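You operate a simulated robot arm through the tools that you are given. There is no shell and no other tool. Be economical: measure what you need, move in short steps, check, and stop when the job is done.

You are at the controls of a simulated robot arm. One attempt, no reset.

Task
Turn the black round knob to click 5.

Only the result counts: the job must be done as asked and must still hold three seconds after the hand-in. Knocking over, shifting, dropping, spilling or breaking anything else fails it.

Robot
A 6-joint arm with a two-finger parallel gripper, fixed in place. Base frame: the origin is at the foot of the arm, x ahead of it, y to its left, z up. Readings come in mm, degrees, newtons and seconds.
With the tool pointing down near the work surface it reaches from about 100 to 600 mm from the base axis. Its first joint turns from -66.0 to 66.0 degrees. Payload 2.9 kg.
The TCP is the grasp point between the finger pads, 30 mm short of the fingertips. In the tool frame z runs along the fingers and y along their closing line. The gripper opens to 110 mm. The fingers are 20 mm wide and 10 mm thick; the gripper's body (48 by 112 mm) begins 55 mm behind the TCP.
Orientation is told as [roll, pitch, yaw] about the base's x, y, z axes, in that order, counted from this pose: with the fingers straight down and closing along the base's y, the tool's x points along the base's -x, its y along +y and its z along -z.

Tools
- The arm moves only by the tool drive_tool. Its argument "steps" is a list of rows, each a list of 7 numbers: the shift along the base's x, y, z in units of 300 mm (1.0 is 300 mm), then the turn, a rotation vector about the base's x, y, z in units of 60 degrees (1.0 is 60 degrees), then the closure, from 0 (fully open) to 1 (shut). In form: [[x, y, z, rx, ry, rz, gripper], ...]. A call has 1 to 8 rows; each row is the pose to reach, as a shift and turn from the pose commanded when the call began. A call with a number of a shift or a turn outside -1 to 1 is refused whole. Rows are played at 5 a second. More than 50 mm and 8.6 degrees between two rows, or a gripper value outside its range, and nothing of the call is played. Where a pose cannot be reached the arm comes as near as it can. A force on the tool above 40 N (or 10 N above the force at the start of the call, whichever is more), or a blocked arm, ends the call early, and 0.2 s more pass. The fingers move at their own pace (about 108 mm/s each) and stop on an object; they squeeze with about 26 N. The grip force told is the motor's: it shows also when the fingers shut on nothing. Time passes only in rows, and 0.2 s behind the last, so rows that repeat a pose let the fingers close. The reply holds the time, the measured pose of the TCP, the force on the tool along the base axes, the opening and the grip force, in the units named above and with some noise.
- Cameras (640 x 400 px; columns grow to the right, rows downward): "scene" is fixed at [73.3, 448.3, 1356.1]; the picture's right is [-0.69, -0.72, 0.00], its down [-0.58, 0.56, -0.60] and it looks along [0.43, -0.41, -0.80] (base axes); focal length 338 px, centre (320, 200). "wrist" rides on the gripper at [-36, 0, -57] in the tool frame; the picture's right is [0.00, -1.00, 0.00], its down [0.97, 0.00, -0.24] and it looks along [0.24, 0.00, 0.97] (tool axes); focal length 218 px, centre (320, 200).
- camera(camera): a new picture of that camera. No time passes.
- locate(camera, pixels): for up to 12 pixels [column, row] of the newest picture of that camera ("zoom" is the newest enlarged one), the place [x, y, z] in the base frame of the surface seen there, good to about 2 mm. No time passes.
- inspect(camera, box): a new picture of the part [left, top, right, bottom] of that camera's present view, enlarged. No time passes.
- hand_in(): hands the job in; it is judged then, once.

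Go step by step. Measure first, check grasps and placings, and put right what went wrong. The budget is 60 turns and 20 pictures, counting those below and the enlarged ones. Unless the task says otherwise, let go and move clear before handing in, and close with one line.

The tools are called as name(argument=value, ...) on one line, values as JSON. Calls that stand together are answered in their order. drive_tool: Moves the arm, as the interface text tells. Its arguments: {"type":"object","properties":{"steps":{"type":"array","items":{"type":"array","items":{"type":"number"}}}},"required":["steps"]} The other tools are called the same way: camera (camera) takes a picture; locate (camera, pixels) gives the place of the surface under pixels of a picture; inspect (camera, box) takes an enlarged picture of a part of a camera's view; hand_in () hands the job in.

At the start:

```text
time: 0.0
eef_pos: [339.1, 191.2, 732.0]
tool_rot: [0.0, 0.0, 0.0]
wrist_force: [-0.5, -1.0, 0.6]
finger_gap: 110.1
finger_force: 0.1
```

scene: 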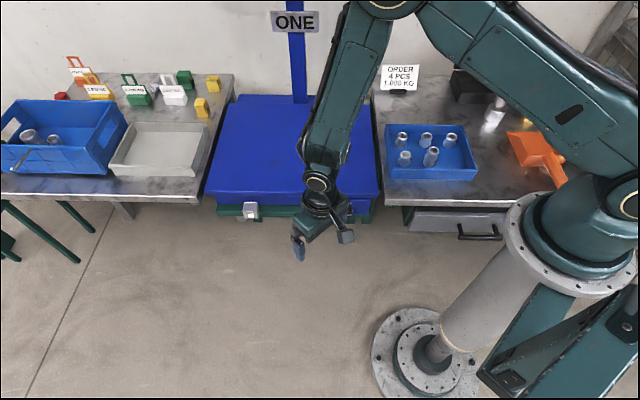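
wrist: 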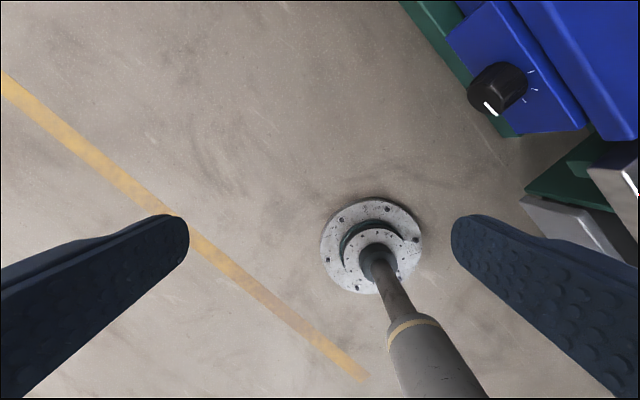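

The wrist picture shows the black knob at about (497,88), with a white pointer and tick marks. I'll enlarge it and look for the knob in the scene view as well.

inspect(camera="wrist", box=[430, 30, 590, 140])

inspect(camera="scene", box=[190, 80, 430, 230])

locate(camera="wrist", pixels=[[500, 75], [515, 85], [490, 105], [478, 95], [540, 60], [470, 35], [570, 120], [500, 10], [532, 72], [534, 90]])

```text
3.64 times, centred on (510, 85) of wrist
```

zoom: 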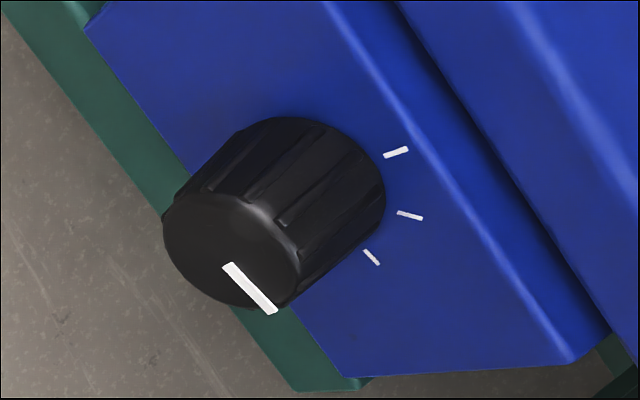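

```text
2.67 times, centred on (310, 155) of scene
```

zoom: 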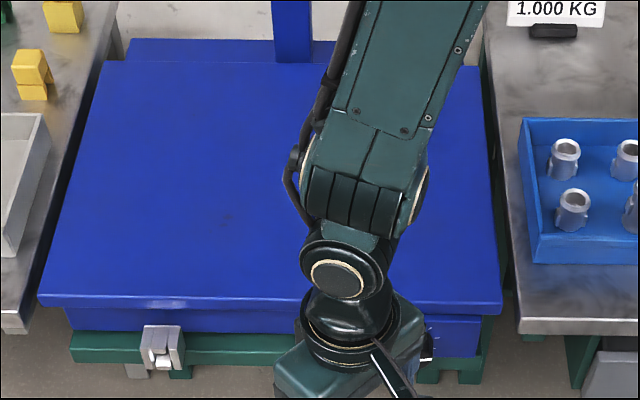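

```text
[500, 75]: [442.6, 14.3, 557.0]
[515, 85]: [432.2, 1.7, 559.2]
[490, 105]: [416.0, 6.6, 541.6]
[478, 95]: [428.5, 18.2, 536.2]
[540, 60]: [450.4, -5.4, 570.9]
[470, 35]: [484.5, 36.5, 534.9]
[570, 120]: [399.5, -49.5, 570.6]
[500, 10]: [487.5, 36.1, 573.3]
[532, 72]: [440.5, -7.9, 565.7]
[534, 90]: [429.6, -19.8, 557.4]
```

The panel is vertical with its outward normal about (-0.70, 0.72, 0), and the knob stands about 28 mm proud of it, centred near (430, 5, 550). I want the tool horizontal and in line with the knob's axis, so I'll yaw first.

drive_tool(steps=[[0, -0.04, 0, 0, 0, -0.127, 0], [0, -0.08, 0, 0, 0, -0.254, 0], [0, -0.12, 0, 0, 0, -0.381, 0], [0, -0.16, 0, 0, 0, -0.508, 0], [0, -0.2, 0, 0, 0, -0.636, 0], [-0.02, -0.24, 0, 0, 0, -0.763, 0]])

```text
time: 1.4
eef_pos: [333.2, 118.1, 732.8]
tool_rot: [-0.1, -0.1, -45.9]
wrist_force: [0.9, -0.2, -1.0]
finger_gap: 109.8
finger_force: 0.0
```

The yaw reads -45.9°. Next I'll tilt the tool toward horizontal while lowering it.

drive_tool(steps=[[0, 0, -0.04, -0.0956, -0.0929, 0, 0], [0, 0, -0.08, -0.1912, -0.1858, 0, 0], [0, 0, -0.12, -0.2868, -0.2787, 0, 0], [0, 0, -0.16, -0.3824, -0.3716, 0, 0], [0, 0, -0.2, -0.478, -0.4645, 0, 0], [0, 0, -0.24, -0.5736, -0.5574, 0, 0], [0, 0, -0.28, -0.6692, -0.6503, 0, 0]])

camera(camera="wrist")

```text
time: 3.0
eef_pos: [333.1, 118.4, 648.5]
tool_rot: [0.1, -56.1, -45.8]
wrist_force: [0.0, -0.8, 0.9]
finger_gap: 110.2
finger_force: 0.1
```

```text
15 pictures are left
```

wrist: 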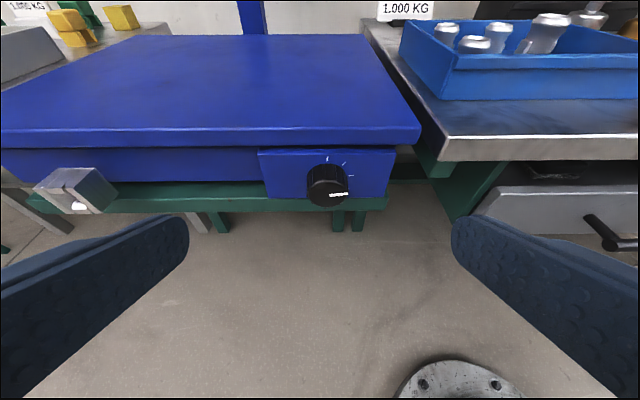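

The panel is now square to the camera, with the knob at (328,186). I'll finish the tilt and lower to knob height.

drive_tool(steps=[[0, 0, -0.05, -0.0968, -0.0941, 0, 0], [0, 0, -0.1, -0.1936, -0.1882, 0, 0], [0, 0, -0.15, -0.2904, -0.2823, 0, 0], [0, 0, -0.2, -0.387, -0.376, 0, 0], [-0.02, 0.02, -0.25, -0.4051, -0.3938, 0, 0], [-0.03, 0.03, -0.3, -0.4051, -0.3938, 0, 0], [-0.03, 0.03, -0.32, -0.4051, -0.3938, 0, 0]])

camera(camera="wrist")

inspect(camera="wrist", box=[260, 150, 420, 250])

```text
time: 4.6
eef_pos: [333.5, 109.9, 586.6]
tool_rot: [-0.3, -85.9, -45.6]
wrist_force: [0.1, -0.6, 0.0]
finger_gap: 110.0
finger_force: 0.0
out of reach, approached as far as the arm can: row 4, 5, 6, 7
```

```text
14 pictures are left
```

wrist: 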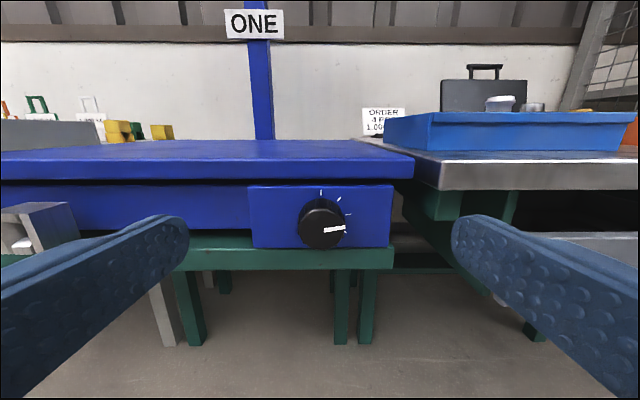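

```text
4.00 times, centred on (340, 200) of wrist
```

zoom: 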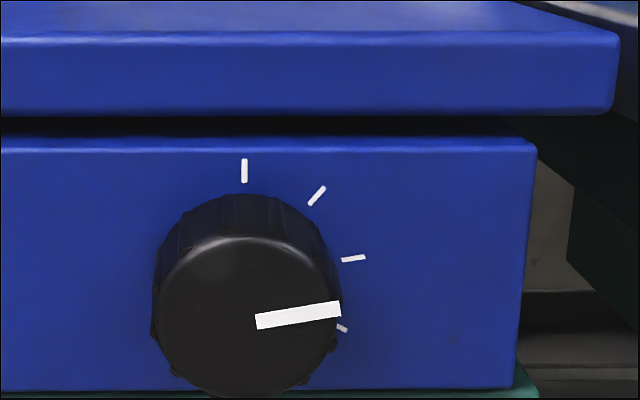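

The arm stopped at a pitch of -85.9° and z = 587, short of the target. In the zoom I see ticks at about 0°, 40°, 80° and 120° clockwise from the top, and the pointer at about 80°. Ticks lower down may be hidden, so I'll measure the geometry from this zoom.

locate(camera="zoom", pixels=[[244, 170], [317, 195], [353, 258], [342, 327], [245, 318], [160, 310], [335, 290], [245, 245], [245, 390], [450, 200], [450, 380], [60, 250]])

```text
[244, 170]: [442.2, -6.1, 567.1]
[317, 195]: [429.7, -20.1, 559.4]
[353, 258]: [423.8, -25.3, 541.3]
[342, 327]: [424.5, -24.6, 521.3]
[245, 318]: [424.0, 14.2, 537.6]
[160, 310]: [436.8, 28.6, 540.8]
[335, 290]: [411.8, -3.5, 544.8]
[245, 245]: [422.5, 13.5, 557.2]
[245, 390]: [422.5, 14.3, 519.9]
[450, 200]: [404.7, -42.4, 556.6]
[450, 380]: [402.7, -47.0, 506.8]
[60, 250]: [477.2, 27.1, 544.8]
```

The knob face centre is about (423.5, 14, 538) and its radius about 19 mm, with ticks spaced about 40° on a 29 mm radius. Moving forward may ease the reach limit, so I'll test that.

drive_tool(steps=[[0.04, -0.04, 0, 0, 0, 0, 0], [0.08, -0.09, -0.01, 0, 0, 0, 0], [0.12, -0.13, -0.02, 0, 0, 0, 0]])

```text
time: 5.4
eef_pos: [363.7, 69.4, 585.3]
tool_rot: [0.0, -85.2, -45.8]
wrist_force: [0.2, -0.2, -0.3]
finger_gap: 110.0
finger_force: 0.1
out of reach, approached as far as the arm can: row 3
```

The low, fully horizontal pose is out of reach. I'll relax the pitch to about -70° and go lower to see what can be reached.

drive_tool(steps=[[0, 0, 0, 0.0896, 0.0871, 0, 0], [0, 0, -0.03, 0.179, 0.174, 0, 0], [0, 0, -0.07, 0.179, 0.174, 0, 0], [0, 0, -0.11, 0.179, 0.174, 0, 0], [0, 0, -0.15, 0.179, 0.174, 0, 0]])

inspect(camera="wrist", box=[240, 100, 400, 200])

```text
time: 6.6
eef_pos: [362.0, 69.0, 539.3]
tool_rot: [-0.2, -70.9, -45.6]
wrist_force: [0.5, 0.3, 1.4]
finger_gap: 110.0
finger_force: 0.1
```

```text
4.00 times, centred on (320, 150) of wrist
```

zoom: 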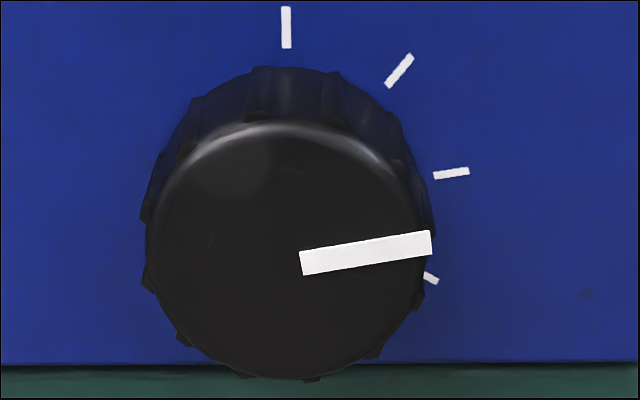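

This pose is reachable. The pointer is at about 82°, level with the third tick from the top. I'll drop lower to look for hidden ticks under the knob.

drive_tool(steps=[[0, 0, -0.06, 0, 0, 0, 0], [0, 0, -0.12, 0, 0, 0, 0], [0, 0, -0.18, 0, 0, 0, 0], [0, 0, -0.22, 0, 0, 0, 0]])

inspect(camera="wrist", box=[240, 30, 400, 130])

```text
time: 7.6
eef_pos: [362.1, 70.0, 522.1]
tool_rot: [-0.2, -70.9, -45.7]
wrist_force: [-0.1, 0.4, -0.6]
finger_gap: 110.1
finger_force: 0.1
out of reach, approached as far as the arm can: row 2, 3, 4
```

```text
4.00 times, centred on (320, 80) of wrist
```

zoom: 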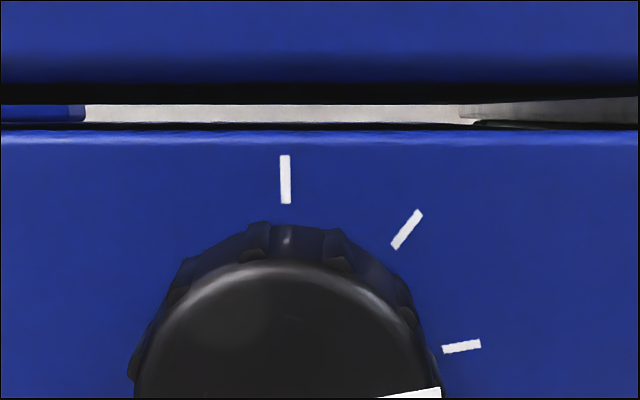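

inspect(camera="wrist", box=[240, 70, 400, 170])

```text
4.00 times, centred on (320, 120) of wrist
```

zoom: 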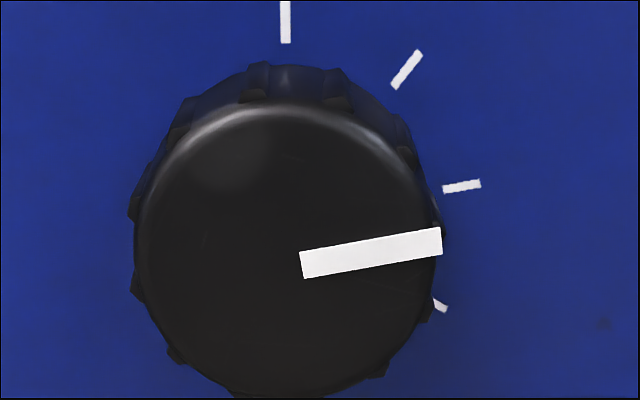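

Ticks show at 0°, 40°, 80° and 120°. Positions around 160° and 200° are still hidden behind the knob, so I'll slide left along the panel to see the lower-left side.

drive_tool(steps=[[0.06, 0.058, 0, 0, 0, 0, 0], [0.12, 0.116, 0, 0, 0, 0, 0], [0.167, 0.163, 0, 0, 0, 0, 0]])

camera(camera="wrist")

```text
time: 8.4
eef_pos: [411.7, 117.8, 529.7]
tool_rot: [-0.1, -70.8, -45.6]
wrist_force: [0.2, 1.0, 0.4]
finger_gap: 110.0
finger_force: 0.0
out of reach, approached as far as the arm can: row 2, 3
```

```text
9 pictures are left
```

wrist: 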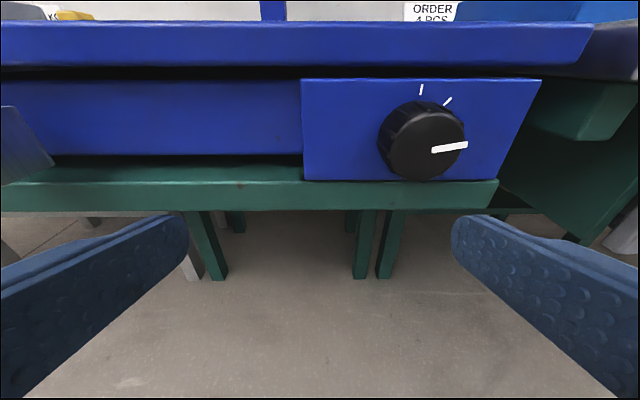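

inspect(camera="wrist", box=[360, 75, 520, 190])

```text
3.48 times, centred on (440, 132) of wrist
```

zoom: 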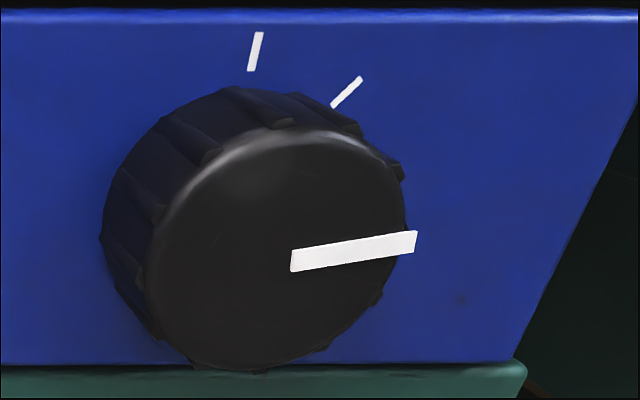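

No tick shows on the lower left, but positions between about 160° and 200° are still hidden. I'll go back in front of the knob and roll the tool counter-clockwise, which drops the camera and also tests the roll range I need.

drive_tool(steps=[[-0.02, -0.02, 0, -0.0878, 0.0903, 0.0436, 0], [-0.04, -0.04, 0, -0.1756, 0.1806, 0.0872, 0], [-0.06, -0.06, 0, -0.2634, 0.2709, 0.1308, 0], [-0.08, -0.08, 0, -0.3512, 0.3612, 0.1744, 0], [-0.1, -0.1, 0, -0.439, 0.4515, 0.218, 0], [-0.12, -0.12, 0, -0.5268, 0.5418, 0.2616, 0], [-0.14, -0.14, 0, -0.6146, 0.6321, 0.3052, 0], [-0.14, -0.14, 0, -0.7024, 0.7224, 0.3488, 0]])

camera(camera="wrist")

```text
time: 10.2
eef_pos: [368.5, 76.0, 529.3]
tool_rot: [-68.9, -24.3, 35.2]
wrist_force: [-1.1, 0.2, -0.1]
finger_gap: 110.0
finger_force: 0.1
```

```text
7 pictures are left
```

wrist: 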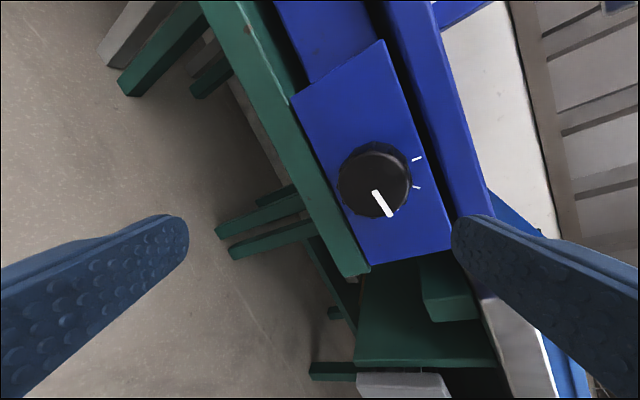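

The roll is fine. I'll lower further for a view under the knob.

drive_tool(steps=[[0, 0, -0.05, 0, 0, 0, 0], [0, 0, -0.1, 0, 0, 0, 0], [0, 0, -0.15, 0, 0, 0, 0]])

inspect(camera="wrist", box=[300, 70, 480, 230])

```text
time: 11.0
eef_pos: [368.6, 75.0, 521.0]
tool_rot: [-68.8, -24.3, 35.1]
wrist_force: [-0.9, 0.0, -0.3]
finger_gap: 110.1
finger_force: 0.0
out of reach, approached as far as the arm can: row 1, 2, 3
```

```text
2.50 times, centred on (390, 150) of wrist
```

zoom: 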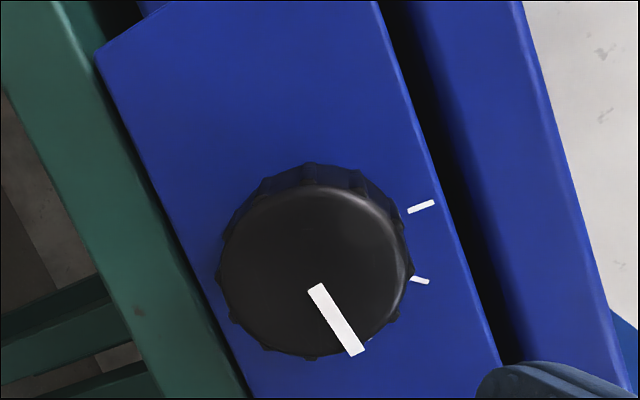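

No tick appears at about 200°, where I'd expect it near zoom pixel (200,261). I'll check those positions by measuring.

locate(camera="zoom", pixels=[[210, 255], [203, 261], [195, 250], [190, 235], [215, 265], [222, 310], [235, 345], [420, 206], [420, 280], [200, 261], [185, 262], [312, 268]])

```text
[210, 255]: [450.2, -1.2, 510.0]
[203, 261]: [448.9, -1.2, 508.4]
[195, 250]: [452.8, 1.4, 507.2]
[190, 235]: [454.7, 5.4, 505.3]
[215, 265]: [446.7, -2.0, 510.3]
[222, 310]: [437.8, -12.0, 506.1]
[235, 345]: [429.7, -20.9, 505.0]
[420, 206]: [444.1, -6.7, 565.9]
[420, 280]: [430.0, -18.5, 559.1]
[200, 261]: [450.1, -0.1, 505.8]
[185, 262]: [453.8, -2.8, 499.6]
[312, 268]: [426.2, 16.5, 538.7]
```

There is bare panel at about 191–205°, so no tick there. That leaves ticks at 0°, 40°, 80°, 120° and possibly about 160°. I'll shift right and back to look for the 160° tick.

drive_tool(steps=[[-0.06, 0, 0, 0, 0, 0, 0], [-0.12, 0, 0, 0, 0, 0, 0], [-0.18, 0, 0, 0, 0, 0, 0], [-0.22, -0.02, 0, 0, 0, 0, 0]])

inspect(camera="wrist", box=[240, 60, 420, 220])

```text
time: 12.0
eef_pos: [302.4, 68.1, 522.0]
tool_rot: [-68.8, -24.5, 35.1]
wrist_force: [0.4, 0.2, -0.2]
finger_gap: 110.1
finger_force: 0.0
```

```text
2.50 times, centred on (330, 140) of wrist
```

zoom: 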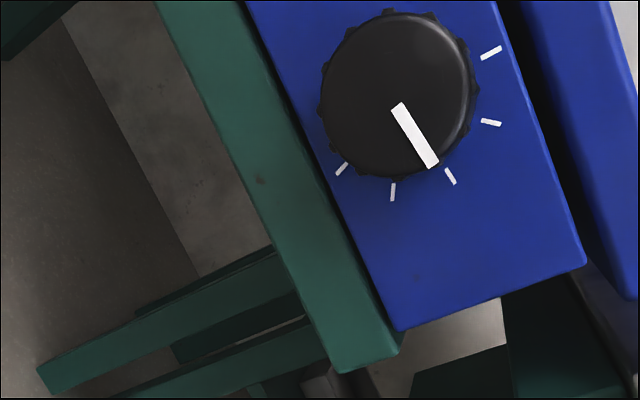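

There are five ticks, at about 0°, 40°, 80°, 120° and 160° (zoom pixels (490,53), (490,122), (450,176), (393,192) and (341,169)). The pointer is on the third, so click 5 is two clicks (about 80°) clockwise. I'll unroll, narrow the fingers and go to a standoff on the knob axis, and measure the lid and beam clearances from the zoom.

locate(camera="zoom", pixels=[[490, 53], [490, 122], [450, 176], [393, 192], [341, 169], [395, 95], [405, 115], [435, 162], [560, 100], [620, 250], [250, 130], [300, 180]])

drive_tool(steps=[[0.03, -0.002, 0.009, 0.0878, -0.0903, -0.0436, 0.53], [0.06, -0.004, 0.018, 0.1756, -0.1806, -0.0872, 0.53], [0.09, -0.006, 0.027, 0.2634, -0.2709, -0.1308, 0.53], [0.12, -0.008, 0.036, 0.3512, -0.3612, -0.1744, 0.53], [0.15, -0.01, 0.045, 0.439, -0.4515, -0.218, 0.53], [0.18, -0.012, 0.054, 0.5268, -0.5418, -0.2616, 0.53], [0.21, -0.014, 0.063, 0.6146, -0.6321, -0.3052, 0.53], [0.24, -0.016, 0.075, 0.7024, -0.7224, -0.3488, 0.53]])

```text
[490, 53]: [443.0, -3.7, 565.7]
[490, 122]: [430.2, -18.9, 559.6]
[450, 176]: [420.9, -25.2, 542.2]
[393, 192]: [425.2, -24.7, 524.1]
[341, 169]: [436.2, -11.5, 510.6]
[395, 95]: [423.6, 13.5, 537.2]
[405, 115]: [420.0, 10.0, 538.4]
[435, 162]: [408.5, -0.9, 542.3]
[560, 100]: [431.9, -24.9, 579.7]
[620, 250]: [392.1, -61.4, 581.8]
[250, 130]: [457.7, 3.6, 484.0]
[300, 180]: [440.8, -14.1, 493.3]
```

```text
time: 13.8
eef_pos: [374.3, 65.4, 544.9]
tool_rot: [0.5, -70.9, -46.2]
wrist_force: [-0.2, 0.5, 0.1]
finger_gap: 51.6
finger_force: 0.1
```

The lid and beam both lie behind the panel's front plane, so the fingers have room. I'll rehearse the pre-turn of -42° about the knob axis at standoff.

drive_tool(steps=[[0.002, 0.002, 0, -0.0976, 0.1004, 0, 0.53], [0.004, 0.004, -0.001, -0.1952, 0.2008, 0, 0.53], [0.006, 0.006, -0.002, -0.2928, 0.3012, 0, 0.53], [0.008, 0.008, -0.004, -0.3904, 0.4016, 0, 0.53], [0.0104, 0.01, -0.0056, -0.488, 0.502, 0, 0.53]])

```text
time: 15.0
eef_pos: [375.7, 66.3, 548.0]
tool_rot: [-69.9, -44.5, 16.8]
wrist_force: [-1.0, -0.2, -0.1]
finger_gap: 51.6
finger_force: 0.0
out of reach, approached as far as the arm can: row 5
```

Row 5 was only slightly out of reach. I'll rehearse the other end, up to about +50°, at standoff.

drive_tool(steps=[[-0.001, -0.002, -0.002, 0.0929, -0.0956, 0, 0.53], [-0.002, -0.003, -0.004, 0.1858, -0.1912, 0, 0.53], [-0.003, -0.005, -0.006, 0.2787, -0.2868, 0, 0.53], [-0.004, -0.006, -0.008, 0.3716, -0.3824, 0, 0.53], [-0.005, -0.008, -0.01, 0.4645, -0.478, 0, 0.53], [-0.006, -0.009, -0.011, 0.5574, -0.5736, 0, 0.53], [-0.007, -0.01, -0.012, 0.6503, -0.6692, 0, 0.53]])

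drive_tool(steps=[[-0.002, -0.002, -0.001, 0.0836, -0.086, 0, 0.53], [-0.003, -0.003, -0.002, 0.1672, -0.172, 0, 0.53], [-0.005, -0.005, -0.004, 0.2508, -0.258, 0, 0.53], [-0.007, -0.007, -0.006, 0.3344, -0.344, 0, 0.53], [-0.008, -0.008, -0.007, 0.418, -0.43, 0, 0.53]])

```text
time: 16.6
eef_pos: [374.7, 63.3, 544.7]
tool_rot: [37.6, -66.4, -80.9]
wrist_force: [-0.3, -0.4, -0.2]
finger_gap: 51.8
finger_force: 0.0
```

```text
time: 17.8
eef_pos: [374.9, 65.1, 560.0]
tool_rot: [74.5, -37.4, -111.5]
wrist_force: [0.2, -0.5, 0.2]
finger_gap: 51.6
finger_force: 0.1
out of reach, approached as far as the arm can: row 4, 5
```

The +50° orientation was reached, but z came out 18 mm high. I'll use two strokes of about 42° within the comfortable range, so I'm going back to -18°.

drive_tool(steps=[[0, 0, -0.003, -0.0987, 0.1016, 0, 0.53], [0.001, 0, -0.01, -0.1974, 0.2032, 0, 0.53], [0.001, 0.001, -0.02, -0.2961, 0.3048, 0, 0.53], [0.002, 0.001, -0.03, -0.3948, 0.4064, 0, 0.53], [0.002, 0.001, -0.04, -0.4935, 0.508, 0, 0.53], [0.003, 0.002, -0.05, -0.5922, 0.6096, 0, 0.53], [0.003, 0.002, -0.053, -0.6909, 0.7112, 0, 0.53], [0.003, 0.002, -0.053, -0.7896, 0.8128, 0, 0.53]])

```text
time: 19.6
eef_pos: [375.4, 64.8, 543.8]
tool_rot: [-45.2, -63.8, -3.6]
wrist_force: [-0.6, -0.3, -0.6]
finger_gap: 51.6
finger_force: 0.0
```

I'm in position with no offset, so I'll advance 58 mm along the knob axis with the fingers straddling the knob.

drive_tool(steps=[[0.035, -0.036, 0, 0, 0, 0, 0.53], [0.07, -0.072, 0, 0, 0, 0, 0.53], [0.105, -0.108, 0, 0, 0, 0, 0.53], [0.1347, -0.1387, 0, 0, 0, 0, 0.53]])

camera(camera="wrist")

```text
time: 20.6
eef_pos: [415.6, 25.5, 544.4]
tool_rot: [-44.9, -63.9, -3.8]
wrist_force: [-0.2, -0.3, -0.3]
finger_gap: 51.7
finger_force: 0.0
```

```text
4 pictures are left
```

wrist: 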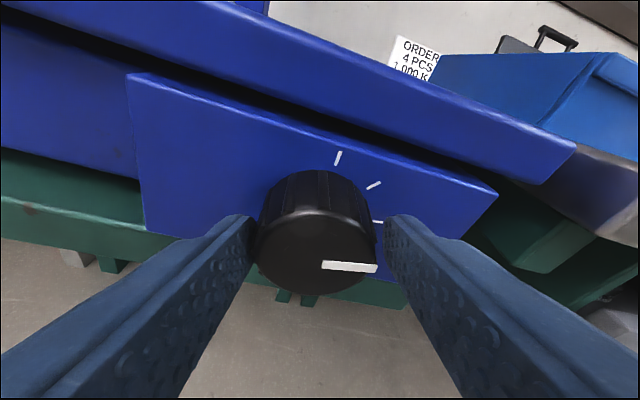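

The knob (centre about (315,235)) sits neatly between the fingers. Closing now.

drive_tool(steps=[[0.007, -0.007, 0, 0, 0, 0, 0.53], [0.007, -0.007, 0, 0, 0, 0, 0.75], [0.007, -0.007, 0, 0, 0, 0, 1], [0.007, -0.007, 0, 0, 0, 0, 1]])

```text
time: 21.6
eef_pos: [419.9, 22.4, 544.8]
tool_rot: [-44.4, -64.0, -4.1]
wrist_force: [10.2, 11.7, -6.8]
finger_gap: 46.1
finger_force: 45.2
```

The knob is gripped at a gap of 46 mm, with about 17 N of side load along the closing line. I'll shift 2 mm that way to centre the grip.

drive_tool(steps=[[0.0023, 0.0022, -0.001, 0, 0, 0, 1], [0.0046, 0.0044, -0.002, 0, 0, 0, 1], [0.0046, 0.0044, -0.002, 0, 0, 0, 1]])

```text
time: 22.4
eef_pos: [420.2, 22.0, 545.6]
tool_rot: [-45.0, -64.1, -3.8]
wrist_force: [-2.5, 18.4, 2.8]
finger_gap: 46.2
finger_force: 44.6
```

There is now some axial push-back, about 15 N. I'll reopen, back off 4 mm along the axis and re-grip to clear the preload.

drive_tool(steps=[[0, 0, 0, 0, 0, 0, 0.53], [-0.0093, 0.0096, 0, 0, 0, 0, 0.53], [-0.0093, 0.0096, 0, 0, 0, 0, 0.53]])

drive_tool(steps=[[0, 0, 0, 0, 0, 0, 0.6], [0, 0, 0, 0, 0, 0, 1], [0, 0, 0, 0, 0, 0, 1]])

```text
time: 23.2
eef_pos: [416.9, 25.7, 544.1]
tool_rot: [-45.0, -63.9, -3.8]
wrist_force: [0.4, 0.9, -0.4]
finger_gap: 51.7
finger_force: 0.1
```

```text
time: 24.0
eef_pos: [417.2, 24.4, 543.4]
tool_rot: [-44.9, -63.9, -4.0]
wrist_force: [2.6, 0.1, -2.6]
finger_gap: 46.0
finger_force: 45.0
```

The grip is clean now, with low side forces. I'll turn clockwise 42° about the knob axis, which is one click.

drive_tool(steps=[[-0.0018, -0.0017, 0.001, 0.0813, -0.0837, 0, 1], [-0.0036, -0.0035, 0.0016, 0.1626, -0.1674, 0, 1], [-0.0054, -0.0052, 0.002, 0.2439, -0.2511, 0, 1], [-0.0072, -0.007, 0.002, 0.3252, -0.3348, 0, 1], [-0.009, -0.0088, 0.0017, 0.4065, -0.4185, 0, 1], [-0.0108, -0.0105, 0.0013, 0.4878, -0.5022, 0, 1], [-0.0108, -0.0105, 0.0013, 0.4878, -0.5022, 0, 1]])

```text
time: 25.6
eef_pos: [413.3, 21.5, 543.6]
tool_rot: [53.6, -59.7, -95.4]
wrist_force: [0.9, -6.3, -11.1]
finger_gap: 46.0
finger_force: 44.4
```

The turn was smooth. I'll open, retreat along the axis and check the pointer.

drive_tool(steps=[[0, 0, 0, 0, 0, 0, 0.53], [0, 0, 0, 0, 0, 0, 0.53], [-0.035, 0.036, 0, 0, 0, 0, 0.53], [-0.07, 0.072, 0, 0, 0, 0, 0.53], [-0.105, 0.108, 0, 0, 0, 0, 0.53], [-0.128, 0.132, 0, 0, 0, 0, 0.53]])

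inspect(camera="wrist", box=[240, 90, 420, 230])

```text
time: 27.0
eef_pos: [374.2, 61.5, 544.4]
tool_rot: [53.8, -59.7, -95.4]
wrist_force: [-0.1, 0.6, 0.2]
finger_gap: 51.6
finger_force: 0.1
```

```text
2.86 times, centred on (330, 160) of wrist
```

zoom: 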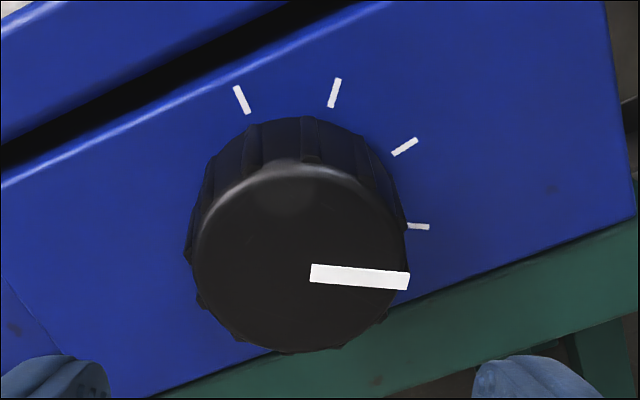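

The pointer now matches the fourth tick at zoom (418,226), so the knob is on click 4. I'll rotate the tool back at standoff, re-advance and grip for the second click.

drive_tool(steps=[[0.0018, 0.0018, 0, -0.0813, 0.0837, 0, 0.53], [0.0036, 0.0035, 0, -0.1626, 0.1674, 0, 0.53], [0.0054, 0.0053, 0, -0.2439, 0.2511, 0, 0.53], [0.0072, 0.007, 0, -0.3252, 0.3348, 0, 0.53], [0.009, 0.0088, 0, -0.4065, 0.4185, 0, 0.53], [0.0108, 0.0105, -0.0013, -0.4878, 0.5022, 0, 0.53], [0.0108, 0.0105, -0.0013, -0.4878, 0.5022, 0, 0.53]])

drive_tool(steps=[[0.035, -0.036, 0, 0, 0, 0, 0.53], [0.07, -0.072, 0, 0, 0, 0, 0.53], [0.105, -0.108, 0, 0, 0, 0, 0.53], [0.128, -0.132, 0, 0, 0, 0, 0.53], [0.128, -0.132, 0, 0, 0, 0, 0.6], [0.128, -0.132, 0, 0, 0, 0, 1], [0.128, -0.132, 0, 0, 0, 0, 1]])

```text
time: 28.6
eef_pos: [378.3, 64.3, 543.7]
tool_rot: [-45.1, -64.0, -3.9]
wrist_force: [0.5, 0.7, -0.5]
finger_gap: 51.8
finger_force: 0.1
```

```text
time: 30.2
eef_pos: [417.2, 25.1, 544.3]
tool_rot: [-44.8, -63.9, -3.7]
wrist_force: [-14.5, 11.6, 4.1]
finger_gap: 46.1
finger_force: 45.1
```

The grip is good at 46.1 mm with a modest axial load. Now the second 42° turn.

drive_tool(steps=[[-0.0018, -0.0017, 0.001, 0.0813, -0.0837, 0, 1], [-0.0036, -0.0035, 0.0016, 0.1626, -0.1674, 0, 1], [-0.0054, -0.0052, 0.002, 0.2439, -0.2511, 0, 1], [-0.0072, -0.007, 0.002, 0.3252, -0.3348, 0, 1], [-0.009, -0.0088, 0.0017, 0.4065, -0.4185, 0, 1], [-0.0108, -0.0105, 0.0013, 0.4878, -0.5022, 0, 1], [-0.0108, -0.0105, 0.0013, 0.4878, -0.5022, 0, 1]])

```text
time: 31.8
eef_pos: [413.2, 21.2, 544.4]
tool_rot: [53.8, -59.8, -95.4]
wrist_force: [-2.3, -4.7, -6.6]
finger_gap: 46.2
finger_force: 45.0
```

The turn completed. I'll release, retreat and check.

drive_tool(steps=[[0, 0, 0, 0, 0, 0, 0.53], [0, 0, 0, 0, 0, 0, 0.53], [-0.035, 0.036, 0, 0, 0, 0, 0.53], [-0.07, 0.072, 0, 0, 0, 0, 0.53], [-0.105, 0.108, 0, 0, 0, 0, 0.53], [-0.14, 0.144, 0, 0, 0, 0, 0.53], [-0.2, 0.16, 0, 0, 0, 0, 0.53]])

inspect(camera="wrist", box=[240, 90, 420, 230])

```text
time: 33.4
eef_pos: [352.4, 70.5, 544.4]
tool_rot: [53.8, -59.7, -95.4]
wrist_force: [-0.1, 0.7, 0.7]
finger_gap: 51.6
finger_force: 0.1
```

```text
2.86 times, centred on (330, 160) of wrist
```

zoom: 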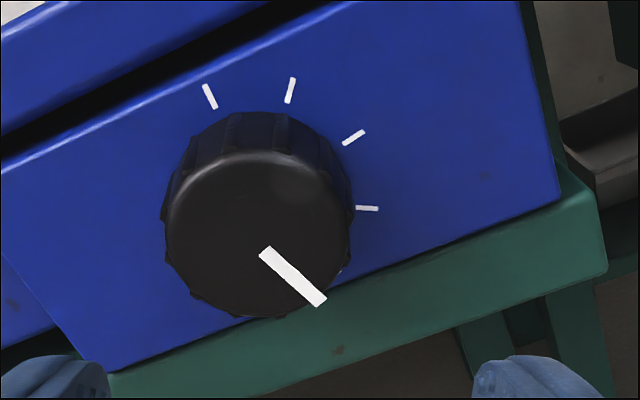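

The pointer has moved on by another click. I'll measure its exact angle.

locate(camera="zoom", pixels=[[265, 252], [280, 265], [295, 278], [321, 301], [258, 238], [342, 271]])

```text
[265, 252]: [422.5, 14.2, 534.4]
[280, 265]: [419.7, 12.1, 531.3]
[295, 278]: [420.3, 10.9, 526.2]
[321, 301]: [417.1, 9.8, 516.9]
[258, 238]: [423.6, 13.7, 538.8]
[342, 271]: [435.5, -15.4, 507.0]
```

The pointer tip is at about 160° from the top, matching the fifth tick at about 161°. The gripper is open and clear, so I'm handing in.

hand_in()

```text
The job is handed in.
```

The black knob is on click 5: its pointer is at about 160°, in line with the fifth tick, and the gripper is open and clear. The ticks carry no numbers, so I counted clockwise from the top one as click 1.
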